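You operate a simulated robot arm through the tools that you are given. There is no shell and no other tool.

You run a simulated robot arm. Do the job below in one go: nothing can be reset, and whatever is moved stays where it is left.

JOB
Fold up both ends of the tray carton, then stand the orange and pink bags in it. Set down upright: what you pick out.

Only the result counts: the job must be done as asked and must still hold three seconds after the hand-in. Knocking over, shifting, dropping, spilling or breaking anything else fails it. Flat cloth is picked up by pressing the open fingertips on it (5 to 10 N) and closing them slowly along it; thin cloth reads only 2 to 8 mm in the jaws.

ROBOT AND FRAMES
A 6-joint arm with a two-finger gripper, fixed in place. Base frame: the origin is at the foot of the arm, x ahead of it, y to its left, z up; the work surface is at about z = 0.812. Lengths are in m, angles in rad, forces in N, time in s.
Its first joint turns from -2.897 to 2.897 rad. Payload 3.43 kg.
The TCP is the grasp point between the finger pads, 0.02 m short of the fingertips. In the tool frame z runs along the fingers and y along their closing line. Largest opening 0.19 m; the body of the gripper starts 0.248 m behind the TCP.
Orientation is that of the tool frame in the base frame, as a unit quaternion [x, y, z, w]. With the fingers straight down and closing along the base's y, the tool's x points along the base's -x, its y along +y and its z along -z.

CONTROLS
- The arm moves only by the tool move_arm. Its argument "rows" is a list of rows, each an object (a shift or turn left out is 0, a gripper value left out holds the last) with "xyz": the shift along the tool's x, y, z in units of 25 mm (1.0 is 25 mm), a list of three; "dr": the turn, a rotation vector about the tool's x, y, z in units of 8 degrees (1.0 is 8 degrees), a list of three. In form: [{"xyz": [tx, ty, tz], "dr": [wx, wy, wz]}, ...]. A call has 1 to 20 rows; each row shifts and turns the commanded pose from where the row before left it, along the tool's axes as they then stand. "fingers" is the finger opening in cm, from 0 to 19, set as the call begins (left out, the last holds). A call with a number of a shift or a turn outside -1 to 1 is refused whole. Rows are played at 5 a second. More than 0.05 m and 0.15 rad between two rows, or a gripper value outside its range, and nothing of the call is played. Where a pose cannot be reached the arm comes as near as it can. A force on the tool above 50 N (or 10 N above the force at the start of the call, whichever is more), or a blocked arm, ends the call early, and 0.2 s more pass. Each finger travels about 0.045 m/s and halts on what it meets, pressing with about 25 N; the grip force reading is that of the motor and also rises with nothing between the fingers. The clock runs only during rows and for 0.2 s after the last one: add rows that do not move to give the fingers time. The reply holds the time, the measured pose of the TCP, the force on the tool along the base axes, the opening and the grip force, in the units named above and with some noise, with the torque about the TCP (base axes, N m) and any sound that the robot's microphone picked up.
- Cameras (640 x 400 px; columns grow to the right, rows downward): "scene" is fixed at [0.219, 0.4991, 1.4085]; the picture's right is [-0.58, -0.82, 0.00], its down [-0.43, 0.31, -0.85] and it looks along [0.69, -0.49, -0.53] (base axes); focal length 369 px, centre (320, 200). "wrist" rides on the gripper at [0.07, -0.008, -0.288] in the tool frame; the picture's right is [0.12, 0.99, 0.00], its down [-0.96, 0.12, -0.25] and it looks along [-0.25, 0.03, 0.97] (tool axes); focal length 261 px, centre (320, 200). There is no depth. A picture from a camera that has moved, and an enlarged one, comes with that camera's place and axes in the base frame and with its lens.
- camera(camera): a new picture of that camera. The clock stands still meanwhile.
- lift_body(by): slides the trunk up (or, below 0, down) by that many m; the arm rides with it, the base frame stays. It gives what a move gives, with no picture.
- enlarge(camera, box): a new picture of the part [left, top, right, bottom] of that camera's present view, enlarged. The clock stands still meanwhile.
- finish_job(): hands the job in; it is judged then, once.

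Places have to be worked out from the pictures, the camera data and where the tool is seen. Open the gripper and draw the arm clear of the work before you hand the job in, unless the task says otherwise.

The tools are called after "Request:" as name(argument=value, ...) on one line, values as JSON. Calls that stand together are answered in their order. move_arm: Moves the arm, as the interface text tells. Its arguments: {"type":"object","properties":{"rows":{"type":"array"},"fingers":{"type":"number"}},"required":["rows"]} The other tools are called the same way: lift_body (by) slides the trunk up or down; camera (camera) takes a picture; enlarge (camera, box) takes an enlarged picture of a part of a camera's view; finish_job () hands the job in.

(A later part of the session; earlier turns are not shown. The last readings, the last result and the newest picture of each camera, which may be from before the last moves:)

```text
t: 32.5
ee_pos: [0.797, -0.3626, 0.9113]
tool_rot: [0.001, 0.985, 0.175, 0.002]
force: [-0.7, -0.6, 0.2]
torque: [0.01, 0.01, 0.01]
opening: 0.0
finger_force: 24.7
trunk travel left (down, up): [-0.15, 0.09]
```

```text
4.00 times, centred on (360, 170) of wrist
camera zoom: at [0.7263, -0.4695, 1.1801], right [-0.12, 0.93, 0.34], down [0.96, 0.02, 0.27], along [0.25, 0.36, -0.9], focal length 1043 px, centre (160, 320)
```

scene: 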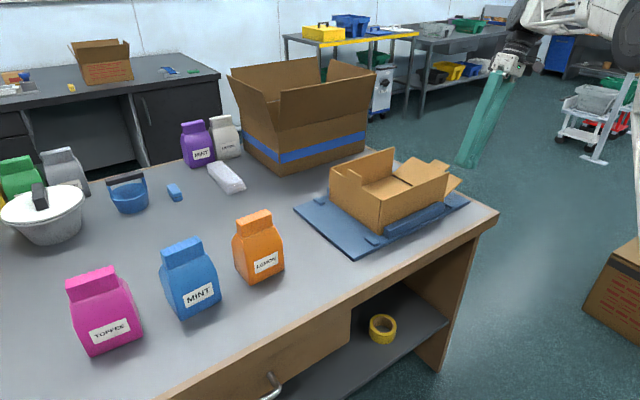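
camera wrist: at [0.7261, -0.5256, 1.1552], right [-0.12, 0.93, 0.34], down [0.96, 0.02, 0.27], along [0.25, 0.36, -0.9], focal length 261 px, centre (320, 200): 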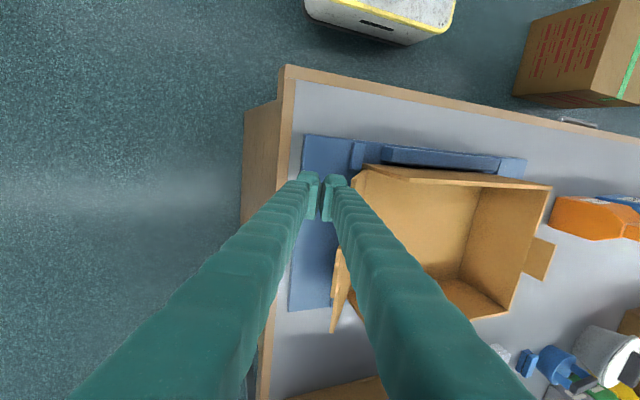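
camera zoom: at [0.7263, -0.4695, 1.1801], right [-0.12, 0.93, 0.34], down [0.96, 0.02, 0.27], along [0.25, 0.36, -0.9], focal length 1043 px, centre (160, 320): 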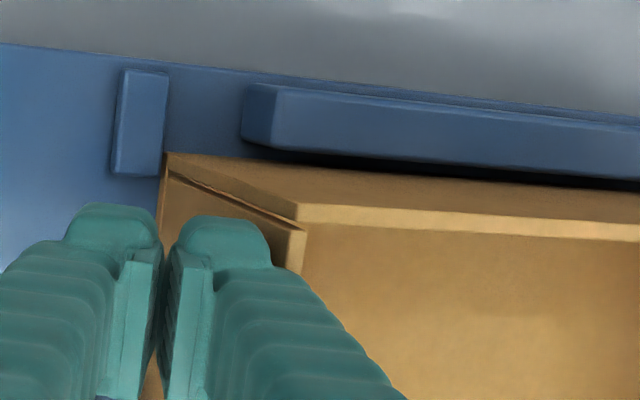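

Still no force, and the flap edge is parallel to the wall end, so it is upright. I back the fingers off outward, level the tool and raise it.

Request:
move_arm(rows=[{"xyz": [0, -0.4, -0.2]}, {"xyz": [0, -0.6, -0.3]}, {"xyz": [0, -0.6, -0.3]}, {"dr": [0.85, 0, 0]}, {"dr": [0.85, 0, 0]}, {"dr": [0.8, 0, 0]}, {"xyz": [0, 0, -0.9]}, {"xyz": [0, 0, -0.9]}, {"xyz": [0, 0, -0.9]}, {"xyz": [0, 0, -0.9]}, {"xyz": [0, 0, -0.9]}, {"xyz": [0, 0, -0.9]}, {"xyz": [0, 0, -0.9]}, {"xyz": [0, 0, 0]}])

Request:
enlarge(camera="scene", box=[310, 130, 490, 250])

Request:
enlarge(camera="wrist", box=[310, 90, 560, 280])

```text
t: 35.5
ee_pos: [0.7974, -0.4064, 1.0741]
tool_rot: [0.002, 1.0, 0.001, 0.001]
force: [0.2, 0.1, -0.6]
torque: [-0.03, 0.01, 0.01]
opening: 0.0
finger_force: 25.3
trunk travel left (down, up): [-0.15, 0.09]
```

```text
3.33 times, centred on (400, 190) of scene
camera zoom: at [0.219, 0.4991, 1.4085], right [-0.58, -0.82, 0.0], down [-0.43, 0.31, -0.85], along [0.69, -0.49, -0.53], focal length 1231 px, centre (53, 233)
```

zoom: 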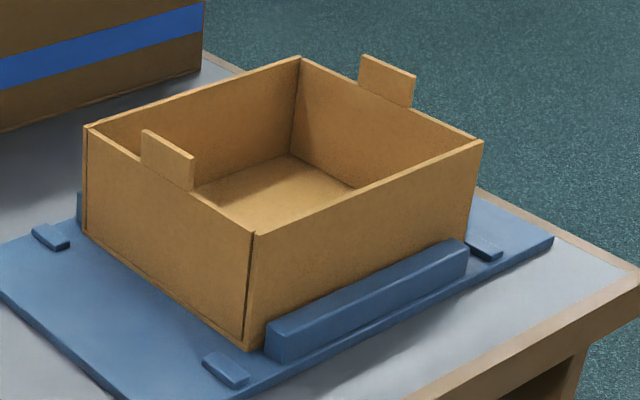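

```text
2.11 times, centred on (435, 185) of wrist
camera zoom: at [0.7255, -0.4163, 1.363], right [-0.12, 0.99, 0.0], down [0.96, 0.11, 0.25], along [0.25, 0.03, -0.97], focal length 549 px, centre (78, 232)
```

zoom: 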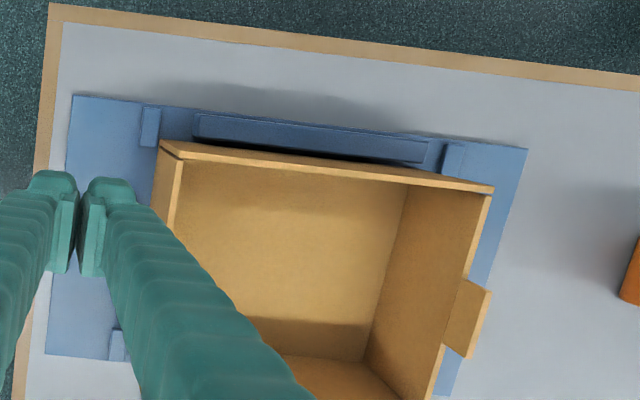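

Both ends are up and hold. I raise the tool and centre it above the tray with the fingers open, so I can measure the interior accurately.

Request:
move_arm(rows=[{"xyz": [0.128, 0.864, -0.5]}, {"xyz": [0.128, 0.864, -0.5]}, {"xyz": [0.128, 0.864, -0.4]}, {"xyz": [0.128, 0.864, -0.4]}, {"xyz": [0.128, 0.864, -0.4]}, {"xyz": [0.128, 0.864, -0.3]}, {"xyz": [0.128, 0.864, -0.2]}, {"xyz": [0.128, 0.864, 0]}, {"xyz": [0.128, 0.864, 0]}, {"xyz": [0.128, 0.864, 0]}, {"xyz": [0, 0, 0]}, {"xyz": [0, 0, 0]}], fingers=19)

Request:
enlarge(camera="wrist", box=[180, 120, 440, 300])

Request:
camera(camera="wrist")

```text
t: 38.1
ee_pos: [0.7655, -0.1907, 1.1423]
tool_rot: [0.001, 1.0, 0.001, 0.002]
force: [0.0, 0.4, 0.0]
torque: [0.01, 0.03, 0.0]
opening: 0.19
finger_force: 0.0
trunk travel left (down, up): [-0.15, 0.09]
```

```text
2.22 times, centred on (310, 210) of wrist
camera zoom: at [0.695, -0.2006, 1.4307], right [-0.12, 0.99, 0.0], down [0.96, 0.11, 0.25], along [0.25, 0.03, -0.97], focal length 579 px, centre (342, 178)
```

zoom: 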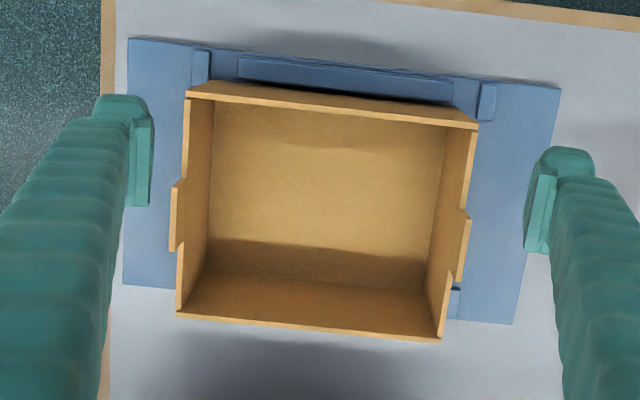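

```text
taken
camera wrist: at [0.695, -0.2006, 1.4307], right [-0.12, 0.99, 0.0], down [0.96, 0.11, 0.25], along [0.25, 0.03, -0.97], focal length 261 px, centre (320, 200)
```

wrist: 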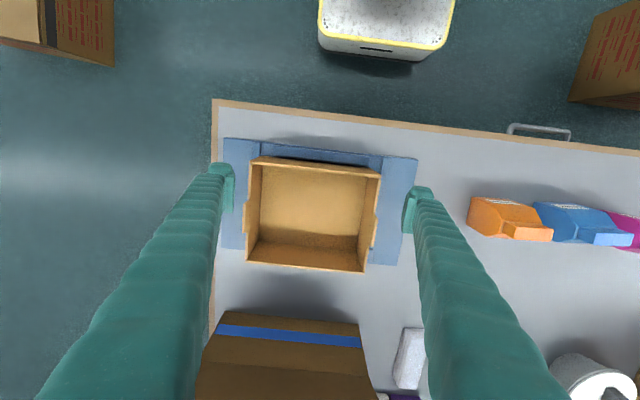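

The jig hasn't moved, and the tray interior spans about x 0.768–0.969, y −0.322 to −0.074. The bags will stand at x≈0.868, y≈−0.14 and −0.256. I now move above the orange bag.

Request:
move_arm(rows=[{"xyz": [-0.143, 0.953, 0]}, {"xyz": [-0.143, 0.953, 0]}, {"xyz": [-0.143, 0.953, 0]}, {"xyz": [-0.143, 0.953, 0]}, {"xyz": [-0.143, 0.953, 0]}, {"xyz": [-0.143, 0.953, 0]}, {"xyz": [-0.143, 0.953, 0]}, {"xyz": [-0.143, 0.953, 0]}, {"xyz": [-0.143, 0.953, 0]}, {"xyz": [-0.143, 0.953, 0]}, {"xyz": [-0.143, 0.953, 0]}, {"xyz": [-0.143, 0.953, 0]}, {"xyz": [-0.143, 0.953, 0]}, {"xyz": [-0.143, 0.953, 0]}, {"xyz": [-0.143, 0.953, 0]}, {"xyz": [-0.143, 0.953, 0]}, {"xyz": [-0.143, 0.953, 0]}, {"xyz": [-0.143, 0.953, 0]}, {"xyz": [0, 0, 0]}])

Request:
camera(camera="wrist")

Request:
enlarge(camera="wrist", box=[220, 120, 440, 280])

```text
t: 42.1
ee_pos: [0.8332, 0.2375, 1.1429]
tool_rot: [0.001, 1.0, 0.0, 0.002]
force: [-0.4, -0.9, 0.3]
torque: [0.01, 0.03, 0.01]
opening: 0.1898
finger_force: 0.0
trunk travel left (down, up): [-0.15, 0.09]
```

```text
taken
camera wrist: at [0.7613, 0.228, 1.4316], right [-0.12, 0.99, 0.0], down [0.96, 0.11, 0.25], along [0.25, 0.03, -0.97], focal length 261 px, centre (320, 200)
```

wrist: 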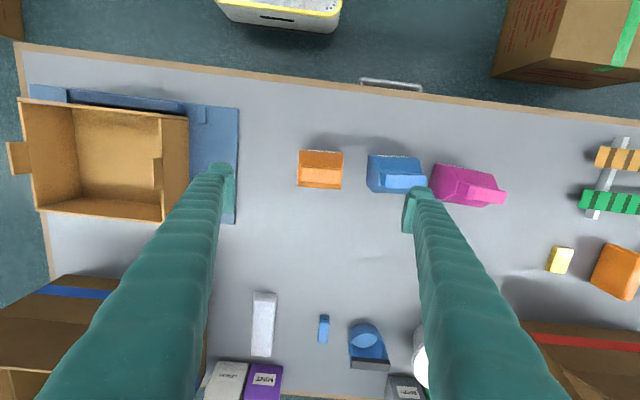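

```text
2.50 times, centred on (330, 200) of wrist
camera zoom: at [0.7613, 0.228, 1.4316], right [-0.12, 0.99, 0.0], down [0.96, 0.11, 0.25], along [0.25, 0.03, -0.97], focal length 652 px, centre (295, 200)
```

zoom: 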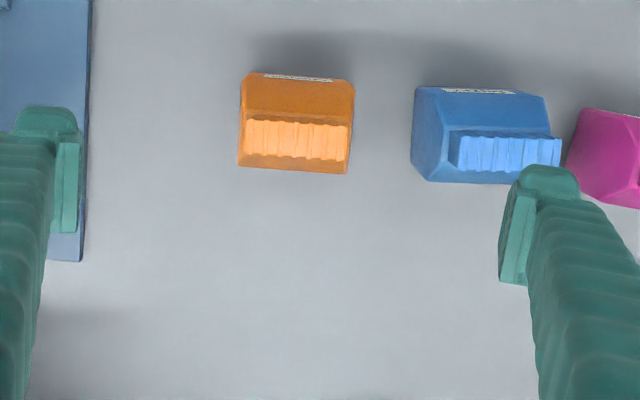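

The orange bag is centred below. I also notice another orange object far to the right, so I zoom there to check that it isn't a second orange bag.

Request:
enlarge(camera="wrist", box=[480, 130, 640, 310])

Request:
enlarge(camera="wrist", box=[280, 130, 360, 200])

Request:
enlarge(camera="wrist", box=[350, 130, 530, 240])

```text
2.22 times, centred on (560, 220) of wrist
camera zoom: at [0.7613, 0.228, 1.4316], right [-0.12, 0.99, 0.0], down [0.96, 0.11, 0.25], along [0.25, 0.03, -0.97], focal length 579 px, centre (-213, 156)
```

zoom: 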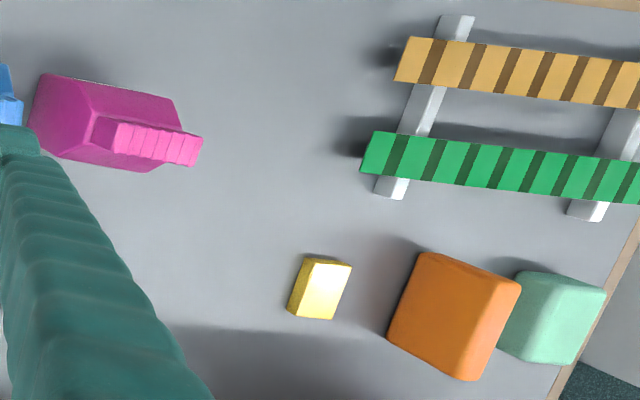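

```text
5.71 times, centred on (320, 165) of wrist
camera zoom: at [0.7613, 0.228, 1.4316], right [-0.12, 0.99, 0.0], down [0.96, 0.11, 0.25], along [0.25, 0.03, -0.97], focal length 1489 px, centre (320, 400)
```

zoom: 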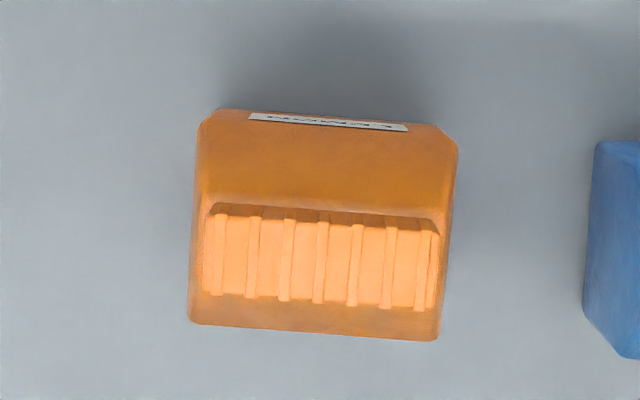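

```text
3.56 times, centred on (440, 185) of wrist
camera zoom: at [0.7613, 0.228, 1.4316], right [-0.12, 0.99, 0.0], down [0.96, 0.11, 0.25], along [0.25, 0.03, -0.97], focal length 927 px, centre (-107, 253)
```

zoom: 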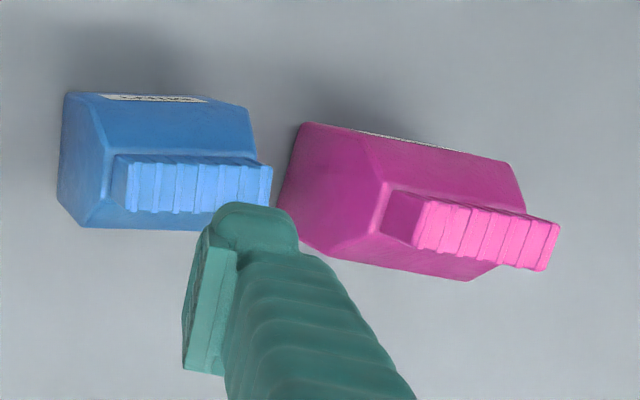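

That object is a plain canister with no crimp, so the LEMON bag is the right one. Its crimp is about 28 mm thick, centred near (0.837, 0.238), with its top near z=0.956. I rotate the gripper 90° so it closes along x, with the opening reduced to 12 cm.

Request:
move_arm(rows=[{"dr": [0, 0, 0.9375]}, {"dr": [0, 0, 0.9375]}, {"dr": [0, 0, 0.9375]}, {"dr": [0, 0, 0.9375]}, {"dr": [0, 0, 0.9375]}, {"dr": [0, 0, 0.9375]}, {"dr": [0, 0, 0.9375]}, {"dr": [0, 0, 0.9375]}, {"dr": [0, 0, 0.9375]}, {"dr": [0, 0, 0.9375]}, {"dr": [0, 0, 0.9375]}, {"dr": [0, 0, 0.9375]}, {"xyz": [0, 0, 0]}], fingers=12)

Request:
camera(camera="wrist")

Request:
camera(camera="scene")

```text
t: 44.9
ee_pos: [0.832, 0.2369, 1.144]
tool_rot: [0.709, 0.705, 0.002, 0.0]
force: [-0.4, 0.2, -0.7]
torque: [-0.03, 0.01, 0.02]
opening: 0.12
finger_force: 0.0
trunk travel left (down, up): [-0.15, 0.09]
```

```text
taken
camera wrist: at [0.8233, 0.3071, 1.4318], right [0.99, 0.11, 0.0], down [0.11, -0.96, 0.25], along [0.03, -0.24, -0.97], focal length 261 px, centre (320, 200)
```

wrist: 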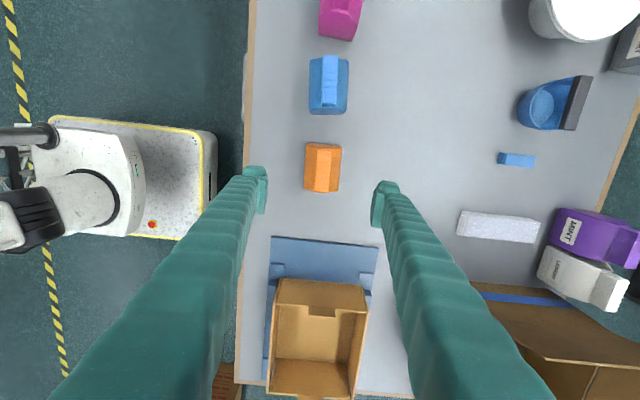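

```text
taken
```

scene: 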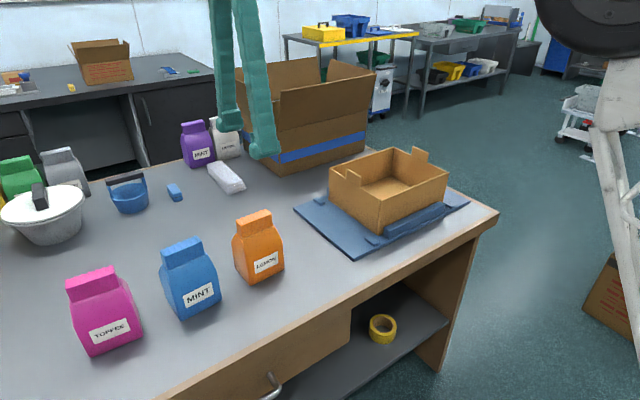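

The gripper now closes along x, and I zoom on the orange bag to refine its centre and yaw.

Request:
enlarge(camera="wrist", box=[270, 120, 390, 210])

```text
4.44 times, centred on (330, 165) of wrist
camera zoom: at [0.8233, 0.3071, 1.4318], right [0.99, 0.11, 0.0], down [0.11, -0.96, 0.25], along [0.03, -0.24, -0.97], focal length 1158 px, centre (276, 356)
```

zoom: 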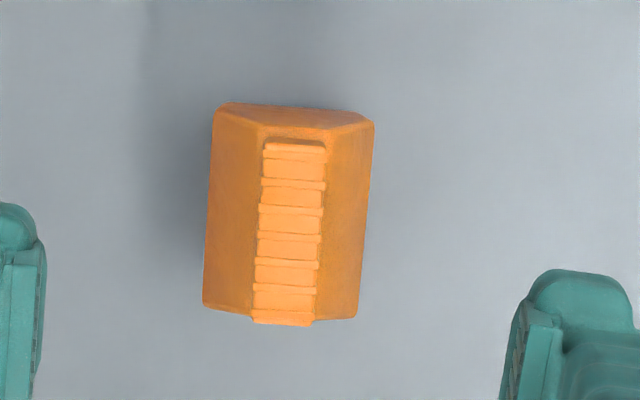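

Relative to the tool axis, the crimp is 6 mm further in +x and turned about 2° counter-clockwise. I correct for that and descend so the pads straddle the crimp at z≈0.943.

Request:
move_arm(rows=[{"xyz": [0, 0.23, 0.6], "dr": [0, 0, -0.28]}, {"xyz": [0, 0, 0.9]}, {"xyz": [0, 0, 0.9]}, {"xyz": [0, 0, 0.9]}, {"xyz": [0, 0, 0.9]}, {"xyz": [0, 0, 0.9]}, {"xyz": [0, 0, 0.9]}, {"xyz": [0, 0, 0.9]}, {"xyz": [0, 0, 0.7]}, {"xyz": [0, 0, 0.4]}, {"xyz": [0, 0, 0]}])

Request:
enlarge(camera="scene", box=[200, 170, 330, 290])

Request:
camera(camera="wrist")

```text
t: 47.3
ee_pos: [0.8383, 0.2386, 0.9432]
tool_rot: [0.695, 0.719, 0.001, 0.001]
force: [0.3, -0.5, -1.2]
torque: [-0.02, 0.0, 0.0]
opening: 0.1203
finger_force: 0.1
trunk travel left (down, up): [-0.15, 0.09]
```

```text
3.33 times, centred on (265, 230) of scene
camera zoom: at [0.219, 0.4991, 1.4085], right [-0.58, -0.82, 0.0], down [-0.43, 0.31, -0.85], along [0.69, -0.49, -0.53], focal length 1231 px, centre (503, 100)
```

zoom: 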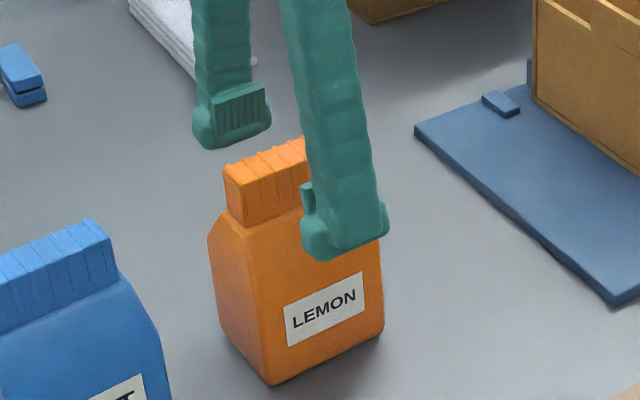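

```text
taken
camera wrist: at [0.827, 0.307, 1.232], right [0.99, 0.15, 0.0], down [0.15, -0.96, 0.25], along [0.04, -0.24, -0.97], focal length 261 px, centre (320, 200)
```

wrist: 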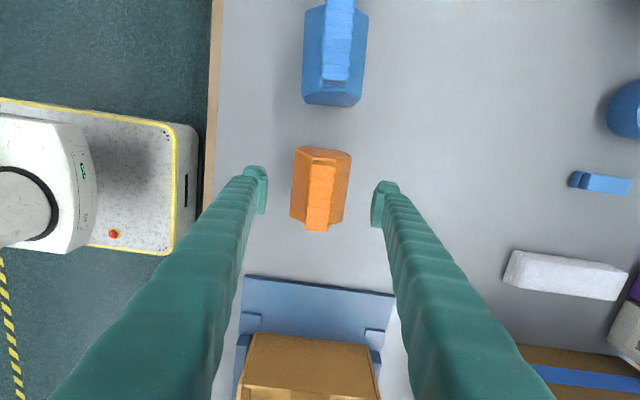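

The pads straddle the crimp evenly, so I close the fingers and give them time to grip.

Request:
move_arm(rows=[{"xyz": [0, 0, 0]}, {"xyz": [0, 0, 0]}, {"xyz": [0, 0, 0]}, {"xyz": [0, 0, 0]}, {"xyz": [0, 0, 0]}, {"xyz": [0, 0, 0]}, {"xyz": [0, 0, 0]}, {"xyz": [0, 0, 0]}, {"xyz": [0, 0, 0]}], fingers=1)

Request:
enlarge(camera="scene", box=[200, 170, 330, 290])

```text
t: 49.3
ee_pos: [0.8381, 0.2369, 0.9449]
tool_rot: [0.695, 0.719, 0.002, 0.0]
force: [-0.6, -0.1, 0.3]
torque: [0.04, -0.01, 0.01]
opening: 0.0252
finger_force: 24.7
trunk travel left (down, up): [-0.15, 0.09]
```

```text
3.33 times, centred on (265, 230) of scene
camera zoom: at [0.219, 0.4991, 1.4085], right [-0.58, -0.82, 0.0], down [-0.43, 0.31, -0.85], along [0.69, -0.49, -0.53], focal length 1231 px, centre (503, 100)
```

zoom: 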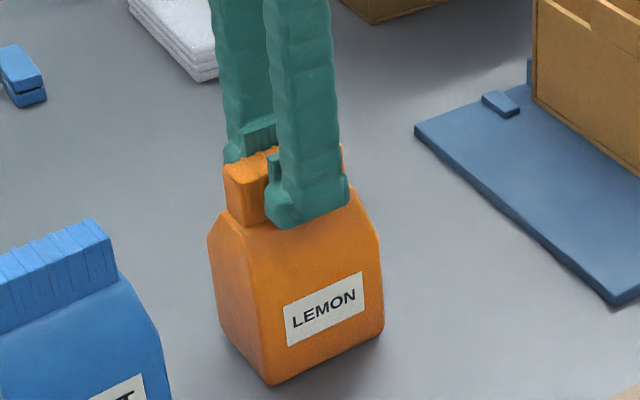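

The crimp is gripped at 25 mm and the bag hasn't shifted. I lift slowly by 5 cm and check the load and the attitude.

Request:
move_arm(rows=[{"xyz": [0, 0, -0.3]}, {"xyz": [0, 0, -0.4]}, {"xyz": [0, 0, -0.4]}, {"xyz": [0, 0, -0.4]}, {"xyz": [0, 0, -0.5]}, {"xyz": [0, 0, 0]}, {"xyz": [0, 0, 0]}])

Request:
enlarge(camera="scene", box=[200, 150, 330, 290])

Request:
camera(camera="wrist")

```text
t: 50.9
ee_pos: [0.8392, 0.2367, 0.9923]
tool_rot: [0.695, 0.719, 0.001, 0.0]
force: [-0.4, -0.9, -3.6]
torque: [0.01, 0.01, 0.01]
opening: 0.0253
finger_force: 25.0
trunk travel left (down, up): [-0.15, 0.09]
```

```text
2.86 times, centred on (265, 220) of scene
camera zoom: at [0.219, 0.4991, 1.4085], right [-0.58, -0.82, 0.0], down [-0.43, 0.31, -0.85], along [0.69, -0.49, -0.53], focal length 1055 px, centre (477, 143)
```

zoom: 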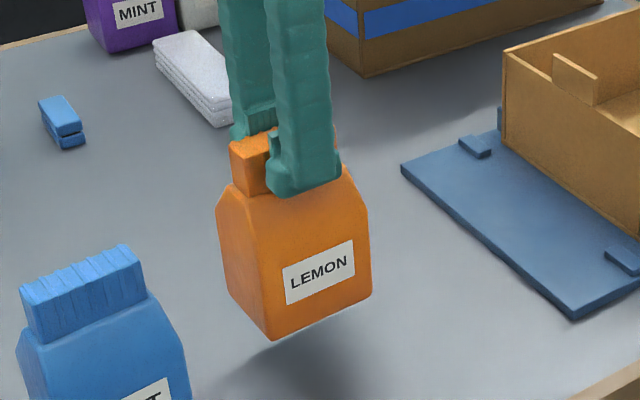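

```text
taken
camera wrist: at [0.8268, 0.3067, 1.2817], right [0.99, 0.15, 0.0], down [0.15, -0.96, 0.25], along [0.04, -0.24, -0.97], focal length 261 px, centre (320, 200)
```

wrist: 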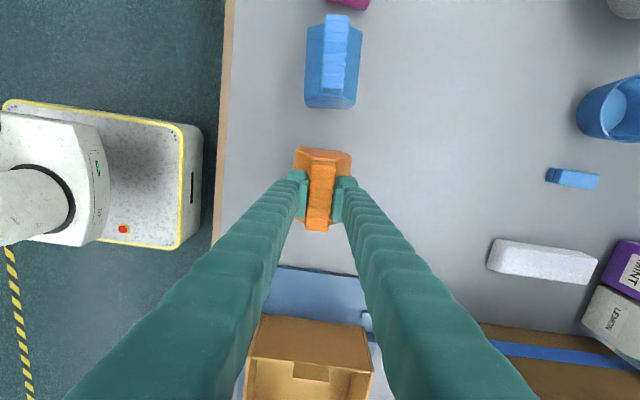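

The bag hangs upright at about 3.5 N. I raise it so its bottom clears the tabs and start carrying it toward the tray.

Request:
move_arm(rows=[{"xyz": [0, 0, -0.6], "dr": [0, 0, 0.28]}, {"xyz": [0, 0, -0.9]}, {"xyz": [0, 0, -0.9]}, {"xyz": [0, 0, -0.9]}, {"xyz": [0, 0, -0.9]}, {"xyz": [0, 0, -0.9]}, {"xyz": [0, 0, -0.9]}, {"xyz": [0, 0, -0.7]}, {"xyz": [-0.4, 0.05, 0]}, {"xyz": [-0.8, 0.1, 0]}, {"xyz": [-0.9, 0.1, 0]}, {"xyz": [-0.9, 0.1, 0]}, {"xyz": [-0.9, 0.1, 0]}, {"xyz": [-0.9, 0.1, 0]}, {"xyz": [-0.9, 0.1, 0]}, {"xyz": [-0.9, 0.1, 0]}, {"xyz": [-0.9, 0.1, 0]}, {"xyz": [-0.9, 0.1, 0]}, {"xyz": [-0.8, 0.1, 0]}, {"xyz": [-0.4, 0.05, 0]}])

Request:
camera(camera="scene")

Request:
camera(camera="wrist")

```text
t: 55.1
ee_pos: [0.865, -0.0031, 1.1595]
tool_rot: [0.708, 0.706, 0.001, 0.0]
force: [-0.1, 0.3, -3.3]
torque: [-0.04, -0.01, 0.01]
opening: 0.0251
finger_force: 25.4
trunk travel left (down, up): [-0.15, 0.09]
```

```text
taken
```

scene: 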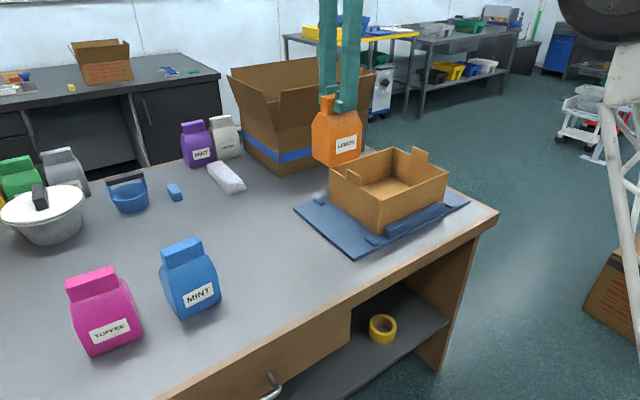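

```text
taken
camera wrist: at [0.8558, 0.0664, 1.4486], right [0.99, 0.12, 0.0], down [0.11, -0.96, 0.25], along [0.03, -0.24, -0.97], focal length 261 px, centre (320, 200)
```

wrist: 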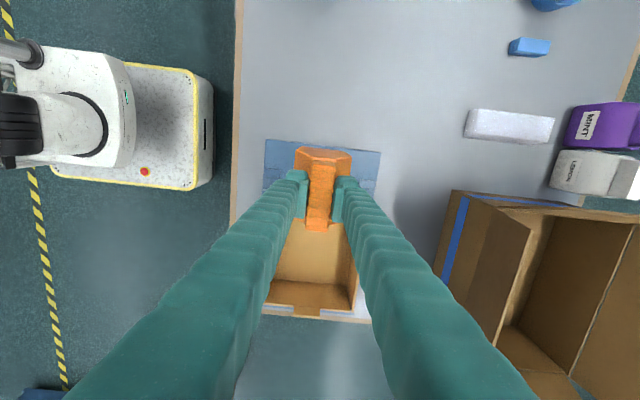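

The bag clears everything, so I continue to above its spot at y≈−0.258.

Request:
move_arm(rows=[{"xyz": [-0.5, 0, 0]}, {"xyz": [-0.9, 0, 0]}, {"xyz": [-0.9, 0, 0]}, {"xyz": [-0.9, 0, 0]}, {"xyz": [-0.9, 0, 0]}, {"xyz": [-0.9, 0, 0]}, {"xyz": [-0.9, 0, 0]}, {"xyz": [-0.9, 0, 0]}, {"xyz": [-0.9, 0, 0]}, {"xyz": [-0.9, 0.04, 0]}, {"xyz": [-0.9, 0.04, 0]}, {"xyz": [-0.6, 0, 0]}, {"xyz": [-0.1, 0, 0]}, {"xyz": [0, 0, 0]}])

Request:
camera(camera="scene")

Request:
camera(camera="wrist")

```text
t: 58.1
ee_pos: [0.8643, -0.2582, 1.1615]
tool_rot: [0.708, 0.706, 0.001, 0.001]
force: [1.3, 0.6, -2.8]
torque: [0.03, 0.03, -0.02]
opening: 0.0251
finger_force: 24.7
trunk travel left (down, up): [-0.15, 0.09]
```

```text
taken
```

scene: 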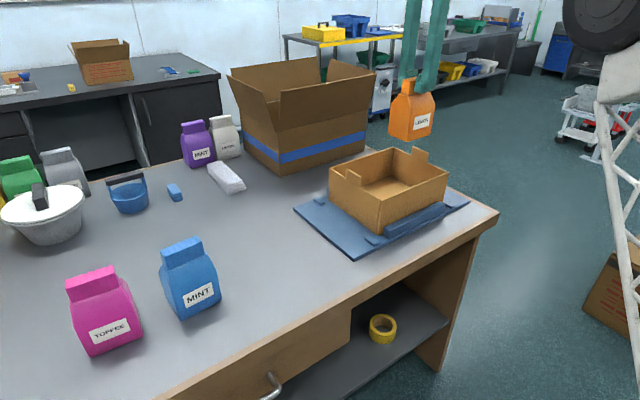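

```text
taken
camera wrist: at [0.8565, -0.1886, 1.4487], right [0.99, 0.12, 0.0], down [0.11, -0.96, 0.25], along [0.03, -0.24, -0.97], focal length 261 px, centre (320, 200)
```

wrist: 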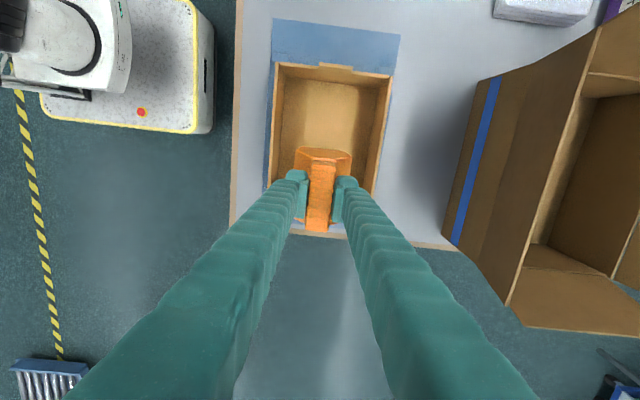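

The bag is centred over its spot with about 2 cm to each wall. I lower it inside the tray to about 4 cm above the floor and check.

Request:
move_arm(rows=[{"xyz": [0, 0.1, 0.5]}, {"xyz": [0, 0, 0.8]}, {"xyz": [0, 0, 0.8]}, {"xyz": [0, 0, 0.8]}, {"xyz": [0, 0, 0.8]}, {"xyz": [0, 0, 0.8]}, {"xyz": [0, 0, 0.8]}, {"xyz": [0, 0, 0.8]}, {"xyz": [0, 0, 0.3]}, {"xyz": [0, 0, 0]}])

Request:
enlarge(camera="scene", box=[310, 90, 490, 250])

Request:
camera(camera="wrist")

```text
t: 60.3
ee_pos: [0.8687, -0.2583, 1.0]
tool_rot: [0.708, 0.706, 0.002, 0.001]
force: [-0.1, -0.2, -2.6]
torque: [0.01, 0.02, -0.02]
opening: 0.0248
finger_force: 24.6
trunk travel left (down, up): [-0.15, 0.09]
```

```text
2.50 times, centred on (400, 170) of scene
camera zoom: at [0.219, 0.4991, 1.4085], right [-0.58, -0.82, 0.0], down [-0.43, 0.31, -0.85], along [0.69, -0.49, -0.53], focal length 923 px, centre (120, 275)
```

zoom: 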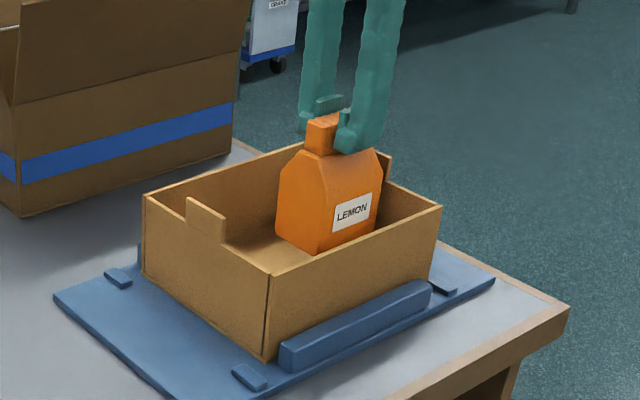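

```text
taken
camera wrist: at [0.8595, -0.1886, 1.2885], right [0.99, 0.12, 0.0], down [0.11, -0.96, 0.25], along [0.03, -0.24, -0.97], focal length 261 px, centre (320, 200)
```

wrist: 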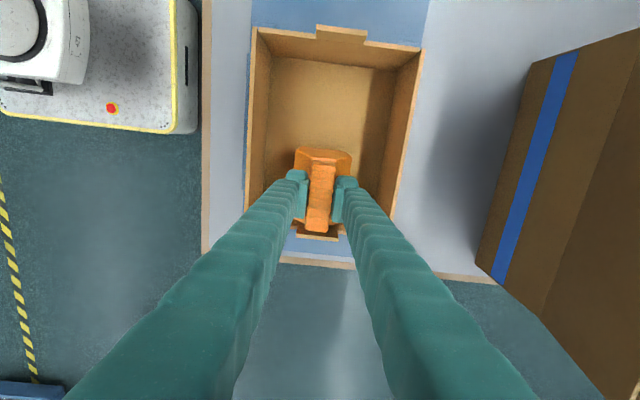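

The bag is inside the tray and clear of the walls. I lower it close to the floor in small steps.

Request:
move_arm(rows=[{"xyz": [0, 0, 0.4]}, {"xyz": [0, 0, 0.4]}, {"xyz": [0, 0, 0.4]}, {"xyz": [0, 0, 0.2]}, {"xyz": [0, 0, 0.08]}, {"xyz": [0, 0, 0]}])

```text
t: 61.7
ee_pos: [0.8676, -0.2576, 0.9629]
tool_rot: [0.709, 0.706, 0.002, 0.0]
force: [-0.6, 0.1, -2.4]
torque: [0.01, -0.03, 0.03]
opening: 0.0252
finger_force: 25.1
trunk travel left (down, up): [-0.15, 0.09]
```

The load is still about −2.5 to −3 N, so there's no contact yet. I keep stepping down about 2 mm at a time.

Request:
move_arm(rows=[{"xyz": [0, 0, 0.04]}, {"xyz": [0, 0, 0.04]}, {"xyz": [0, 0, 0]}])

Request:
enlarge(camera="scene", box=[350, 110, 460, 220])

```text
t: 62.5
ee_pos: [0.868, -0.2576, 0.9619]
tool_rot: [0.709, 0.706, 0.002, 0.0]
force: [1.2, -0.4, 3.5]
torque: [-0.03, -0.02, -0.01]
opening: 0.0248
finger_force: 25.2
trunk travel left (down, up): [-0.15, 0.09]
```

```text
3.64 times, centred on (405, 165) of scene
camera zoom: at [0.219, 0.4991, 1.4085], right [-0.58, -0.82, 0.0], down [-0.43, 0.31, -0.85], along [0.69, -0.49, -0.53], focal length 1343 px, centre (11, 327)
```

zoom: 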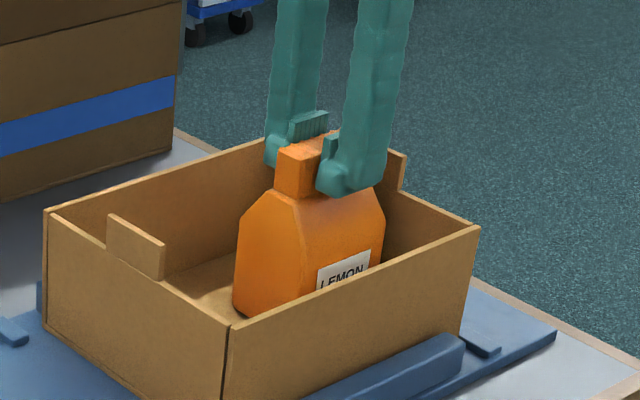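

The force flipped to +3.5 N, so the bag stands on the tray floor. I open the fingers to release it.

Request:
move_arm(rows=[{"xyz": [0, 0, 0]}, {"xyz": [0, 0, 0]}, {"xyz": [0, 0, 0]}, {"xyz": [0, 0, 0]}, {"xyz": [0, 0, 0]}], fingers=9)

Request:
enlarge(camera="scene", box=[350, 110, 460, 220])

```text
t: 63.7
ee_pos: [0.868, -0.2582, 0.9603]
tool_rot: [0.708, 0.706, 0.002, 0.001]
force: [-0.2, 0.1, -0.7]
torque: [0.01, 0.01, 0.03]
opening: 0.09
finger_force: 0.2
trunk travel left (down, up): [-0.15, 0.09]
```

```text
3.64 times, centred on (405, 165) of scene
camera zoom: at [0.219, 0.4991, 1.4085], right [-0.58, -0.82, 0.0], down [-0.43, 0.31, -0.85], along [0.69, -0.49, -0.53], focal length 1343 px, centre (11, 327)
```

zoom: 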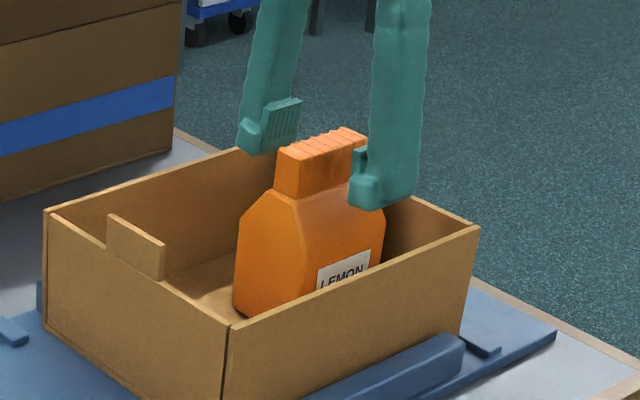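

The orange bag stands by itself. I raise straight up and start moving toward the pink bag.

Request:
move_arm(rows=[{"xyz": [0, 0, -0.4]}, {"xyz": [0, 0, -0.8]}, {"xyz": [0, 0, -0.9]}, {"xyz": [0, 0, -0.9]}, {"xyz": [0, 0, -0.9]}, {"xyz": [0, 0, -0.9]}, {"xyz": [0, 0, -0.9]}, {"xyz": [0, 0, -0.9]}, {"xyz": [0, 0, -0.9]}, {"xyz": [0.5, 0, 0]}, {"xyz": [0.9, 0, 0]}, {"xyz": [0.9, -0.1, 0]}, {"xyz": [0.9, -0.1, 0]}, {"xyz": [0.9, -0.1, 0]}, {"xyz": [0.9, -0.1, 0]}, {"xyz": [0.9, -0.1, 0]}, {"xyz": [0.9, -0.1, 0]}, {"xyz": [0.9, -0.1, 0]}, {"xyz": [0.9, -0.1, 0]}, {"xyz": [0.5, -0.1, 0]}])

Request:
enlarge(camera="scene", box=[310, 90, 490, 250])

Request:
camera(camera="wrist")

```text
t: 67.9
ee_pos: [0.8456, -0.0315, 1.1482]
tool_rot: [0.708, 0.706, 0.002, 0.001]
force: [0.9, -0.9, -0.1]
torque: [0.07, 0.02, -0.04]
opening: 0.0903
finger_force: 0.0
trunk travel left (down, up): [-0.15, 0.09]
```

```text
2.50 times, centred on (400, 170) of scene
camera zoom: at [0.219, 0.4991, 1.4085], right [-0.58, -0.82, 0.0], down [-0.43, 0.31, -0.85], along [0.69, -0.49, -0.53], focal length 923 px, centre (120, 275)
```

zoom: 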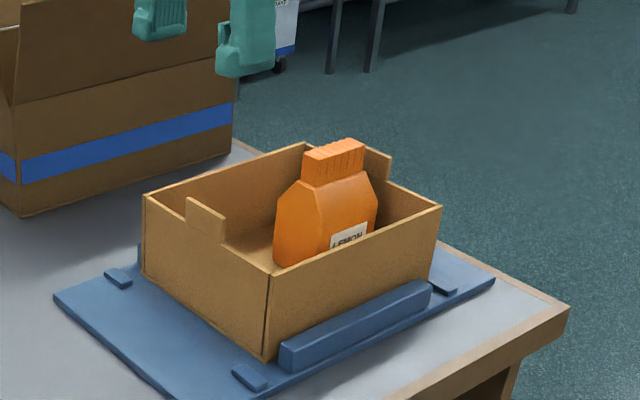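

```text
taken
camera wrist: at [0.8374, 0.0386, 1.437], right [0.99, 0.12, 0.0], down [0.11, -0.96, 0.25], along [0.03, -0.24, -0.97], focal length 261 px, centre (320, 200)
```

wrist: 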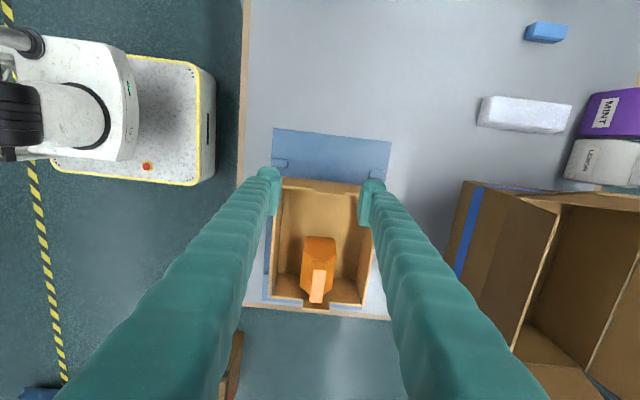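

The orange bag is upright in the tray. I continue at height past the blue bag toward the pink one.

Request:
move_arm(rows=[{"xyz": [0.6, -0.1, 0]}, {"xyz": [0.95, -0.1, 0]}, {"xyz": [0.95, -0.1, 0]}, {"xyz": [0.95, -0.1, 0]}, {"xyz": [0.95, -0.1, 0]}, {"xyz": [0.95, -0.1, 0]}, {"xyz": [0.95, -0.1, 0]}, {"xyz": [0.95, -0.1, 0]}, {"xyz": [0.95, -0.1, 0]}, {"xyz": [0.95, -0.1, 0]}, {"xyz": [0.95, -0.1, 0]}, {"xyz": [0.95, -0.1, 0]}, {"xyz": [0.95, -0.1, 0]}, {"xyz": [0.95, -0.1, 0]}, {"xyz": [0.95, -0.1, 0]}, {"xyz": [0.95, -0.1, 0]}, {"xyz": [0.95, 0, 0]}, {"xyz": [0.95, 0, 0]}, {"xyz": [0.95, 0, 0]}, {"xyz": [0.6, 0, 0]}])

Request:
camera(camera="wrist")

```text
t: 72.1
ee_pos: [0.8085, 0.4286, 1.1487]
tool_rot: [0.708, 0.706, 0.002, 0.0]
force: [-0.4, -0.1, -0.1]
torque: [0.07, -0.03, 0.03]
opening: 0.09
finger_force: 0.1
trunk travel left (down, up): [-0.15, 0.09]
```

```text
taken
camera wrist: at [0.7993, 0.4982, 1.4371], right [0.99, 0.12, 0.0], down [0.11, -0.96, 0.25], along [0.03, -0.24, -0.97], focal length 261 px, centre (320, 200)
```

wrist: 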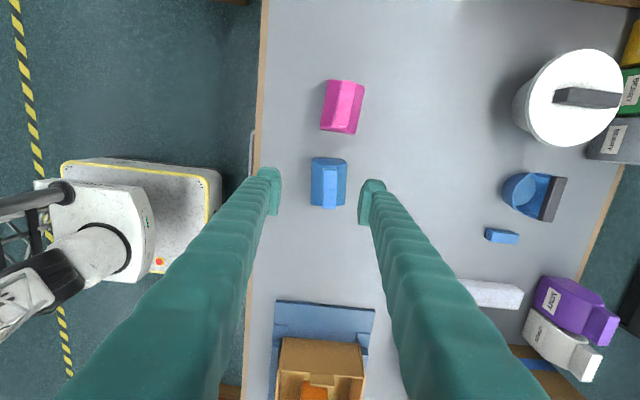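

The pink bag is ahead at about y=0.55. I zoom to measure its crimp position and yaw.

Request:
enlarge(camera="wrist", box=[290, 60, 400, 220])

Request:
enlarge(camera="wrist", box=[300, 70, 390, 140])

```text
2.50 times, centred on (345, 140) of wrist
camera zoom: at [0.7993, 0.4982, 1.4371], right [0.99, 0.12, 0.0], down [0.11, -0.96, 0.25], along [0.03, -0.24, -0.97], focal length 652 px, centre (258, 350)
```

zoom: 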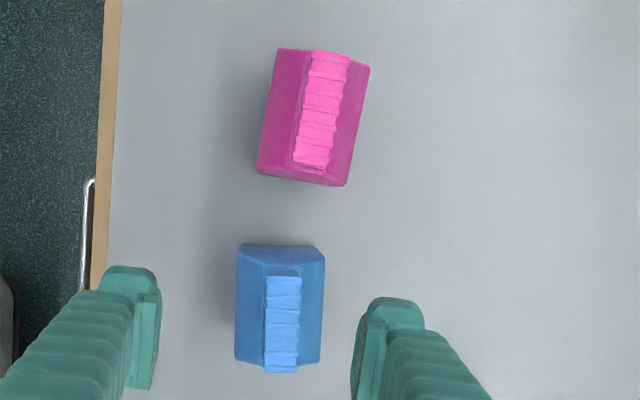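

```text
5.71 times, centred on (345, 105) of wrist
camera zoom: at [0.7993, 0.4982, 1.4371], right [0.99, 0.12, 0.0], down [0.11, -0.96, 0.25], along [0.03, -0.24, -0.97], focal length 1489 px, centre (177, 743)
```

zoom: 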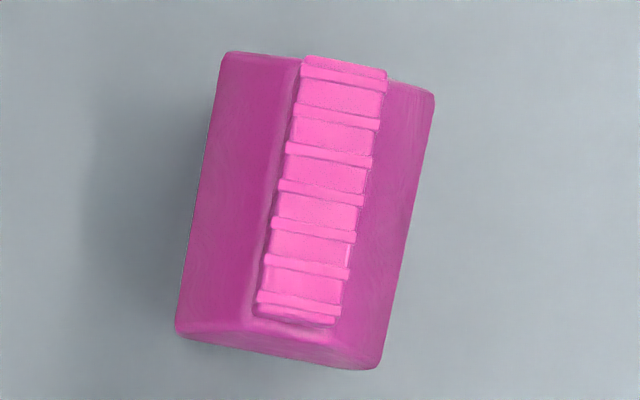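

The pink crimp centre is near (0.838, 0.556) with about −4° yaw, and that radius is at the reach limit. I align the yaw and tilt 12° about the closing line, which keeps the wrist nearer the base without affecting the grip.

Request:
move_arm(rows=[{"xyz": [0.914, 0.295, 0]}, {"xyz": [0.914, 0.295, 0]}, {"xyz": [0.914, 0.295, 0]}, {"xyz": [0.914, 0.295, 0]}, {"dr": [0, 0, 0.55]}, {"dr": [0, 0.75, 0]}, {"dr": [0, 0.75, 0]}, {"xyz": [0, 0, 0]}])

Request:
camera(camera="wrist")

Request:
enlarge(camera="wrist", box=[270, 100, 390, 190])

Request:
camera(camera="scene")

```text
t: 73.9
ee_pos: [0.832, 0.5167, 1.1421]
tool_rot: [0.731, 0.674, 0.079, -0.071]
force: [-0.1, 0.3, 0.8]
torque: [0.06, -0.03, 0.0]
opening: 0.0902
finger_force: 0.1
out of reach, approached as far as the arm can: row 4
trunk travel left (down, up): [-0.15, 0.09]
```

```text
taken
camera wrist: at [0.8237, 0.5254, 1.44], right [1.0, 0.04, 0.03], down [0.04, -1.0, 0.04], along [0.03, -0.04, -1.0], focal length 261 px, centre (320, 200)
```

wrist: 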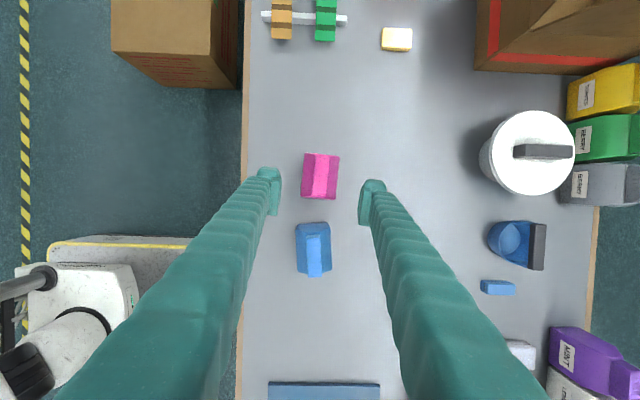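

```text
4.44 times, centred on (330, 145) of wrist
camera zoom: at [0.8237, 0.5254, 1.44], right [1.0, 0.04, 0.03], down [0.04, -1.0, 0.04], along [0.03, -0.04, -1.0], focal length 1158 px, centre (276, 444)
```

zoom: 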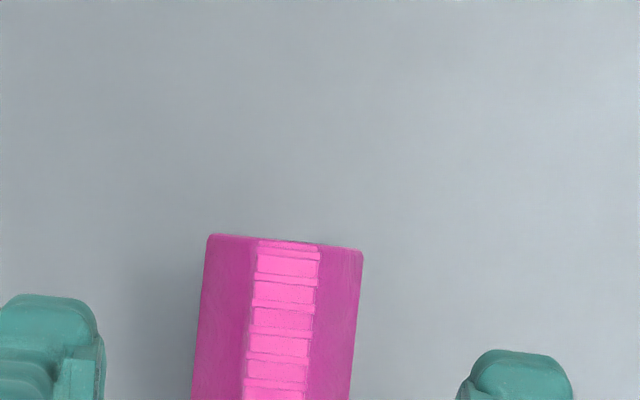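

```text
taken
```

scene: 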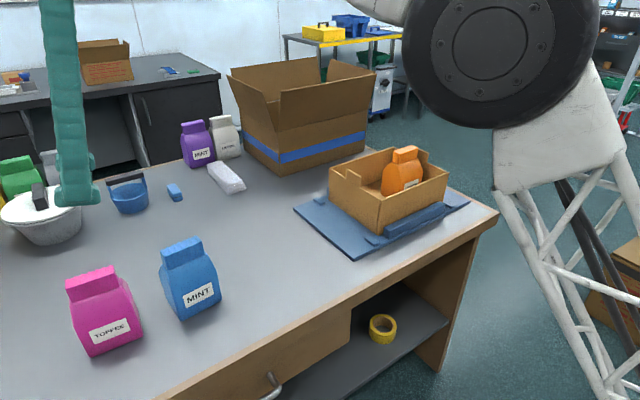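

The tilted pose is reached and the wrist camera looks straight down on the pink bag. I zoom for its exact crimp outline.

Request:
enlarge(camera="wrist", box=[285, 140, 365, 210])

Request:
enlarge(camera="scene", box=[55, 255, 155, 365])

```text
5.71 times, centred on (325, 175) of wrist
camera zoom: at [0.8237, 0.5254, 1.44], right [1.0, 0.04, 0.03], down [0.04, -1.0, 0.04], along [0.03, -0.04, -1.0], focal length 1489 px, centre (291, 343)
```

zoom: 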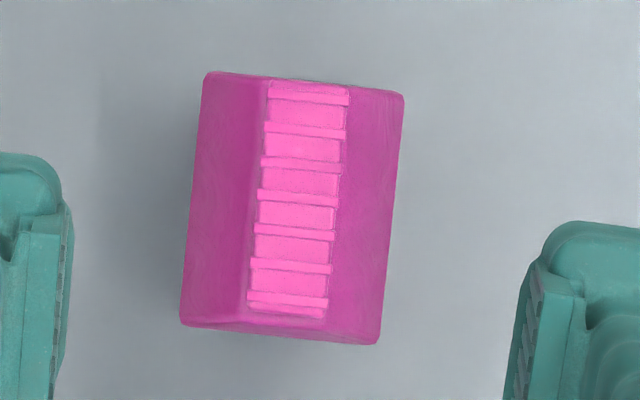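

```text
3.64 times, centred on (105, 310) of scene
camera zoom: at [0.219, 0.4991, 1.4085], right [-0.58, -0.82, 0.0], down [-0.43, 0.31, -0.85], along [0.69, -0.49, -0.53], focal length 1343 px, centre (1102, -200)
```

zoom: 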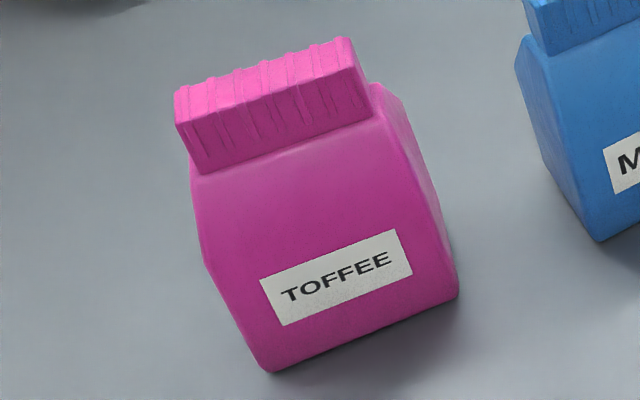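

The crimp centre is (0.838, 0.552), it's the same size as the orange one, and its yaw is about −3°. I descend along the tool axis onto it, to z≈0.949, with the opening at 10 cm.

Request:
move_arm(rows=[{"xyz": [-0.023, 0.01, 0.6], "dr": [0, 0, -0.2]}, {"xyz": [-0.023, 0.01, 0.85]}, {"xyz": [-0.023, 0.01, 0.85]}, {"xyz": [-0.023, 0.01, 0.85]}, {"xyz": [-0.023, 0.01, 0.85]}, {"xyz": [-0.023, 0.01, 0.85]}, {"xyz": [-0.023, 0.01, 0.8]}, {"xyz": [-0.023, 0.01, 0.6]}, {"xyz": [0, 0, 0]}], fingers=10)

Request:
camera(camera="wrist")

Request:
camera(camera="scene")

```text
t: 75.9
ee_pos: [0.8378, 0.5438, 0.9892]
tool_rot: [0.722, 0.684, 0.079, -0.07]
force: [0.3, -0.3, 0.0]
torque: [-0.01, 0.01, -0.02]
opening: 0.1001
finger_force: 0.1
trunk travel left (down, up): [-0.15, 0.09]
```

```text
taken
camera wrist: at [0.8274, 0.5535, 1.2857], right [1.0, 0.06, 0.03], down [0.06, -1.0, 0.04], along [0.04, -0.04, -1.0], focal length 261 px, centre (320, 200)
```

wrist: 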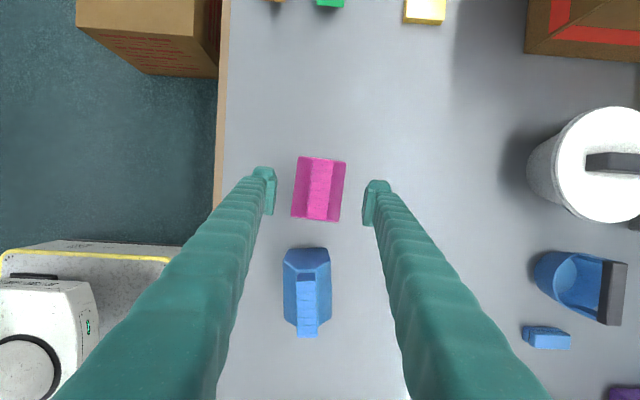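

```text
taken
```

scene: 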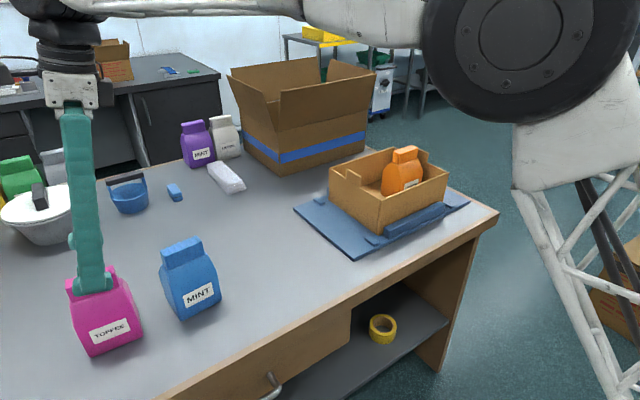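

The fingers straddle the bag about 4 cm above grip height. I zoom to confirm the centring before the last bit.

Request:
enlarge(camera="wrist", box=[250, 140, 390, 240])

```text
4.00 times, centred on (320, 190) of wrist
camera zoom: at [0.8274, 0.5535, 1.2857], right [1.0, 0.06, 0.03], down [0.06, -1.0, 0.04], along [0.04, -0.04, -1.0], focal length 1043 px, centre (320, 240)
```

zoom: 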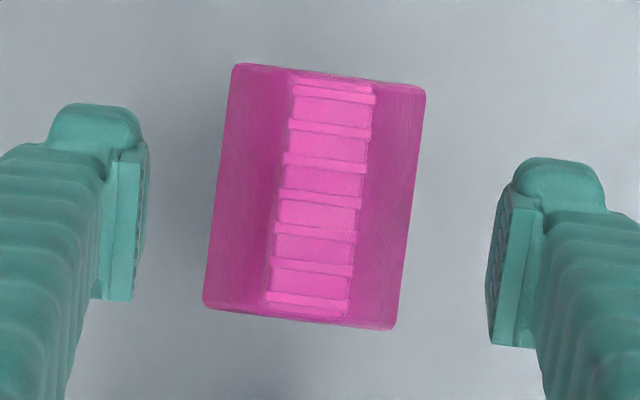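

The crimp is centred and aligned with the jaws. I go down the last 41 mm along the tool axis.

Request:
move_arm(rows=[{"xyz": [0, 0, 0.5]}, {"xyz": [0, 0, 0.5]}, {"xyz": [0, 0, 0.4]}, {"xyz": [0, 0, 0.25]}, {"xyz": [0, 0, 0]}])

Request:
enlarge(camera="scene", box=[40, 220, 190, 370])

```text
t: 77.1
ee_pos: [0.8384, 0.5527, 0.9481]
tool_rot: [0.721, 0.685, 0.08, -0.07]
force: [0.2, 0.2, 0.0]
torque: [0.02, 0.01, 0.01]
opening: 0.0999
finger_force: 0.0
trunk travel left (down, up): [-0.15, 0.09]
```

```text
2.67 times, centred on (115, 295) of scene
camera zoom: at [0.219, 0.4991, 1.4085], right [-0.58, -0.82, 0.0], down [-0.43, 0.31, -0.85], along [0.69, -0.49, -0.53], focal length 985 px, centre (867, -53)
```

zoom: 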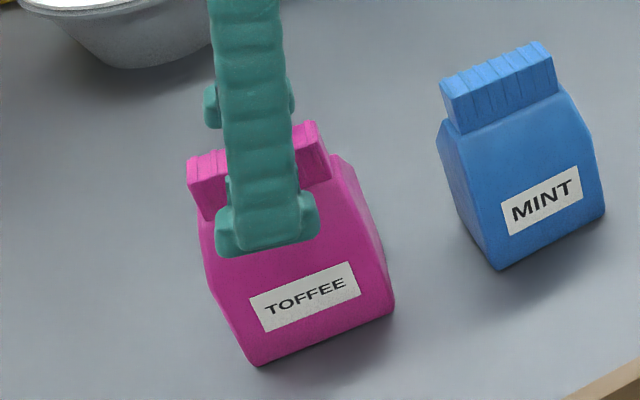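

The fingers are around the crimp and nothing is touching. I close to grip.

Request:
move_arm(rows=[{"xyz": [0, 0, 0]}, {"xyz": [0, 0, 0]}, {"xyz": [0, 0, 0]}, {"xyz": [0, 0, 0]}, {"xyz": [0, 0, 0]}, {"xyz": [0, 0, 0]}, {"xyz": [0, 0, 0]}, {"xyz": [0, 0, 0]}], fingers=1)

Request:
enlarge(camera="scene", box=[40, 220, 190, 370])

```text
t: 78.9
ee_pos: [0.838, 0.5517, 0.9487]
tool_rot: [0.721, 0.684, 0.08, -0.07]
force: [-0.6, 0.9, -0.2]
torque: [-0.02, 0.04, -0.03]
opening: 0.0252
finger_force: 24.5
trunk travel left (down, up): [-0.15, 0.09]
```

```text
2.67 times, centred on (115, 295) of scene
camera zoom: at [0.219, 0.4991, 1.4085], right [-0.58, -0.82, 0.0], down [-0.43, 0.31, -0.85], along [0.69, -0.49, -0.53], focal length 985 px, centre (867, -53)
```

zoom: 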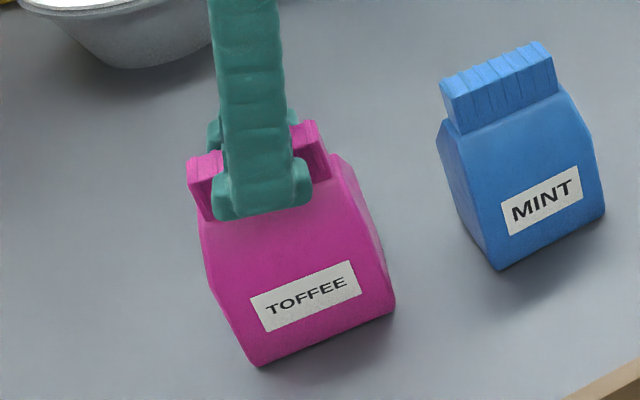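

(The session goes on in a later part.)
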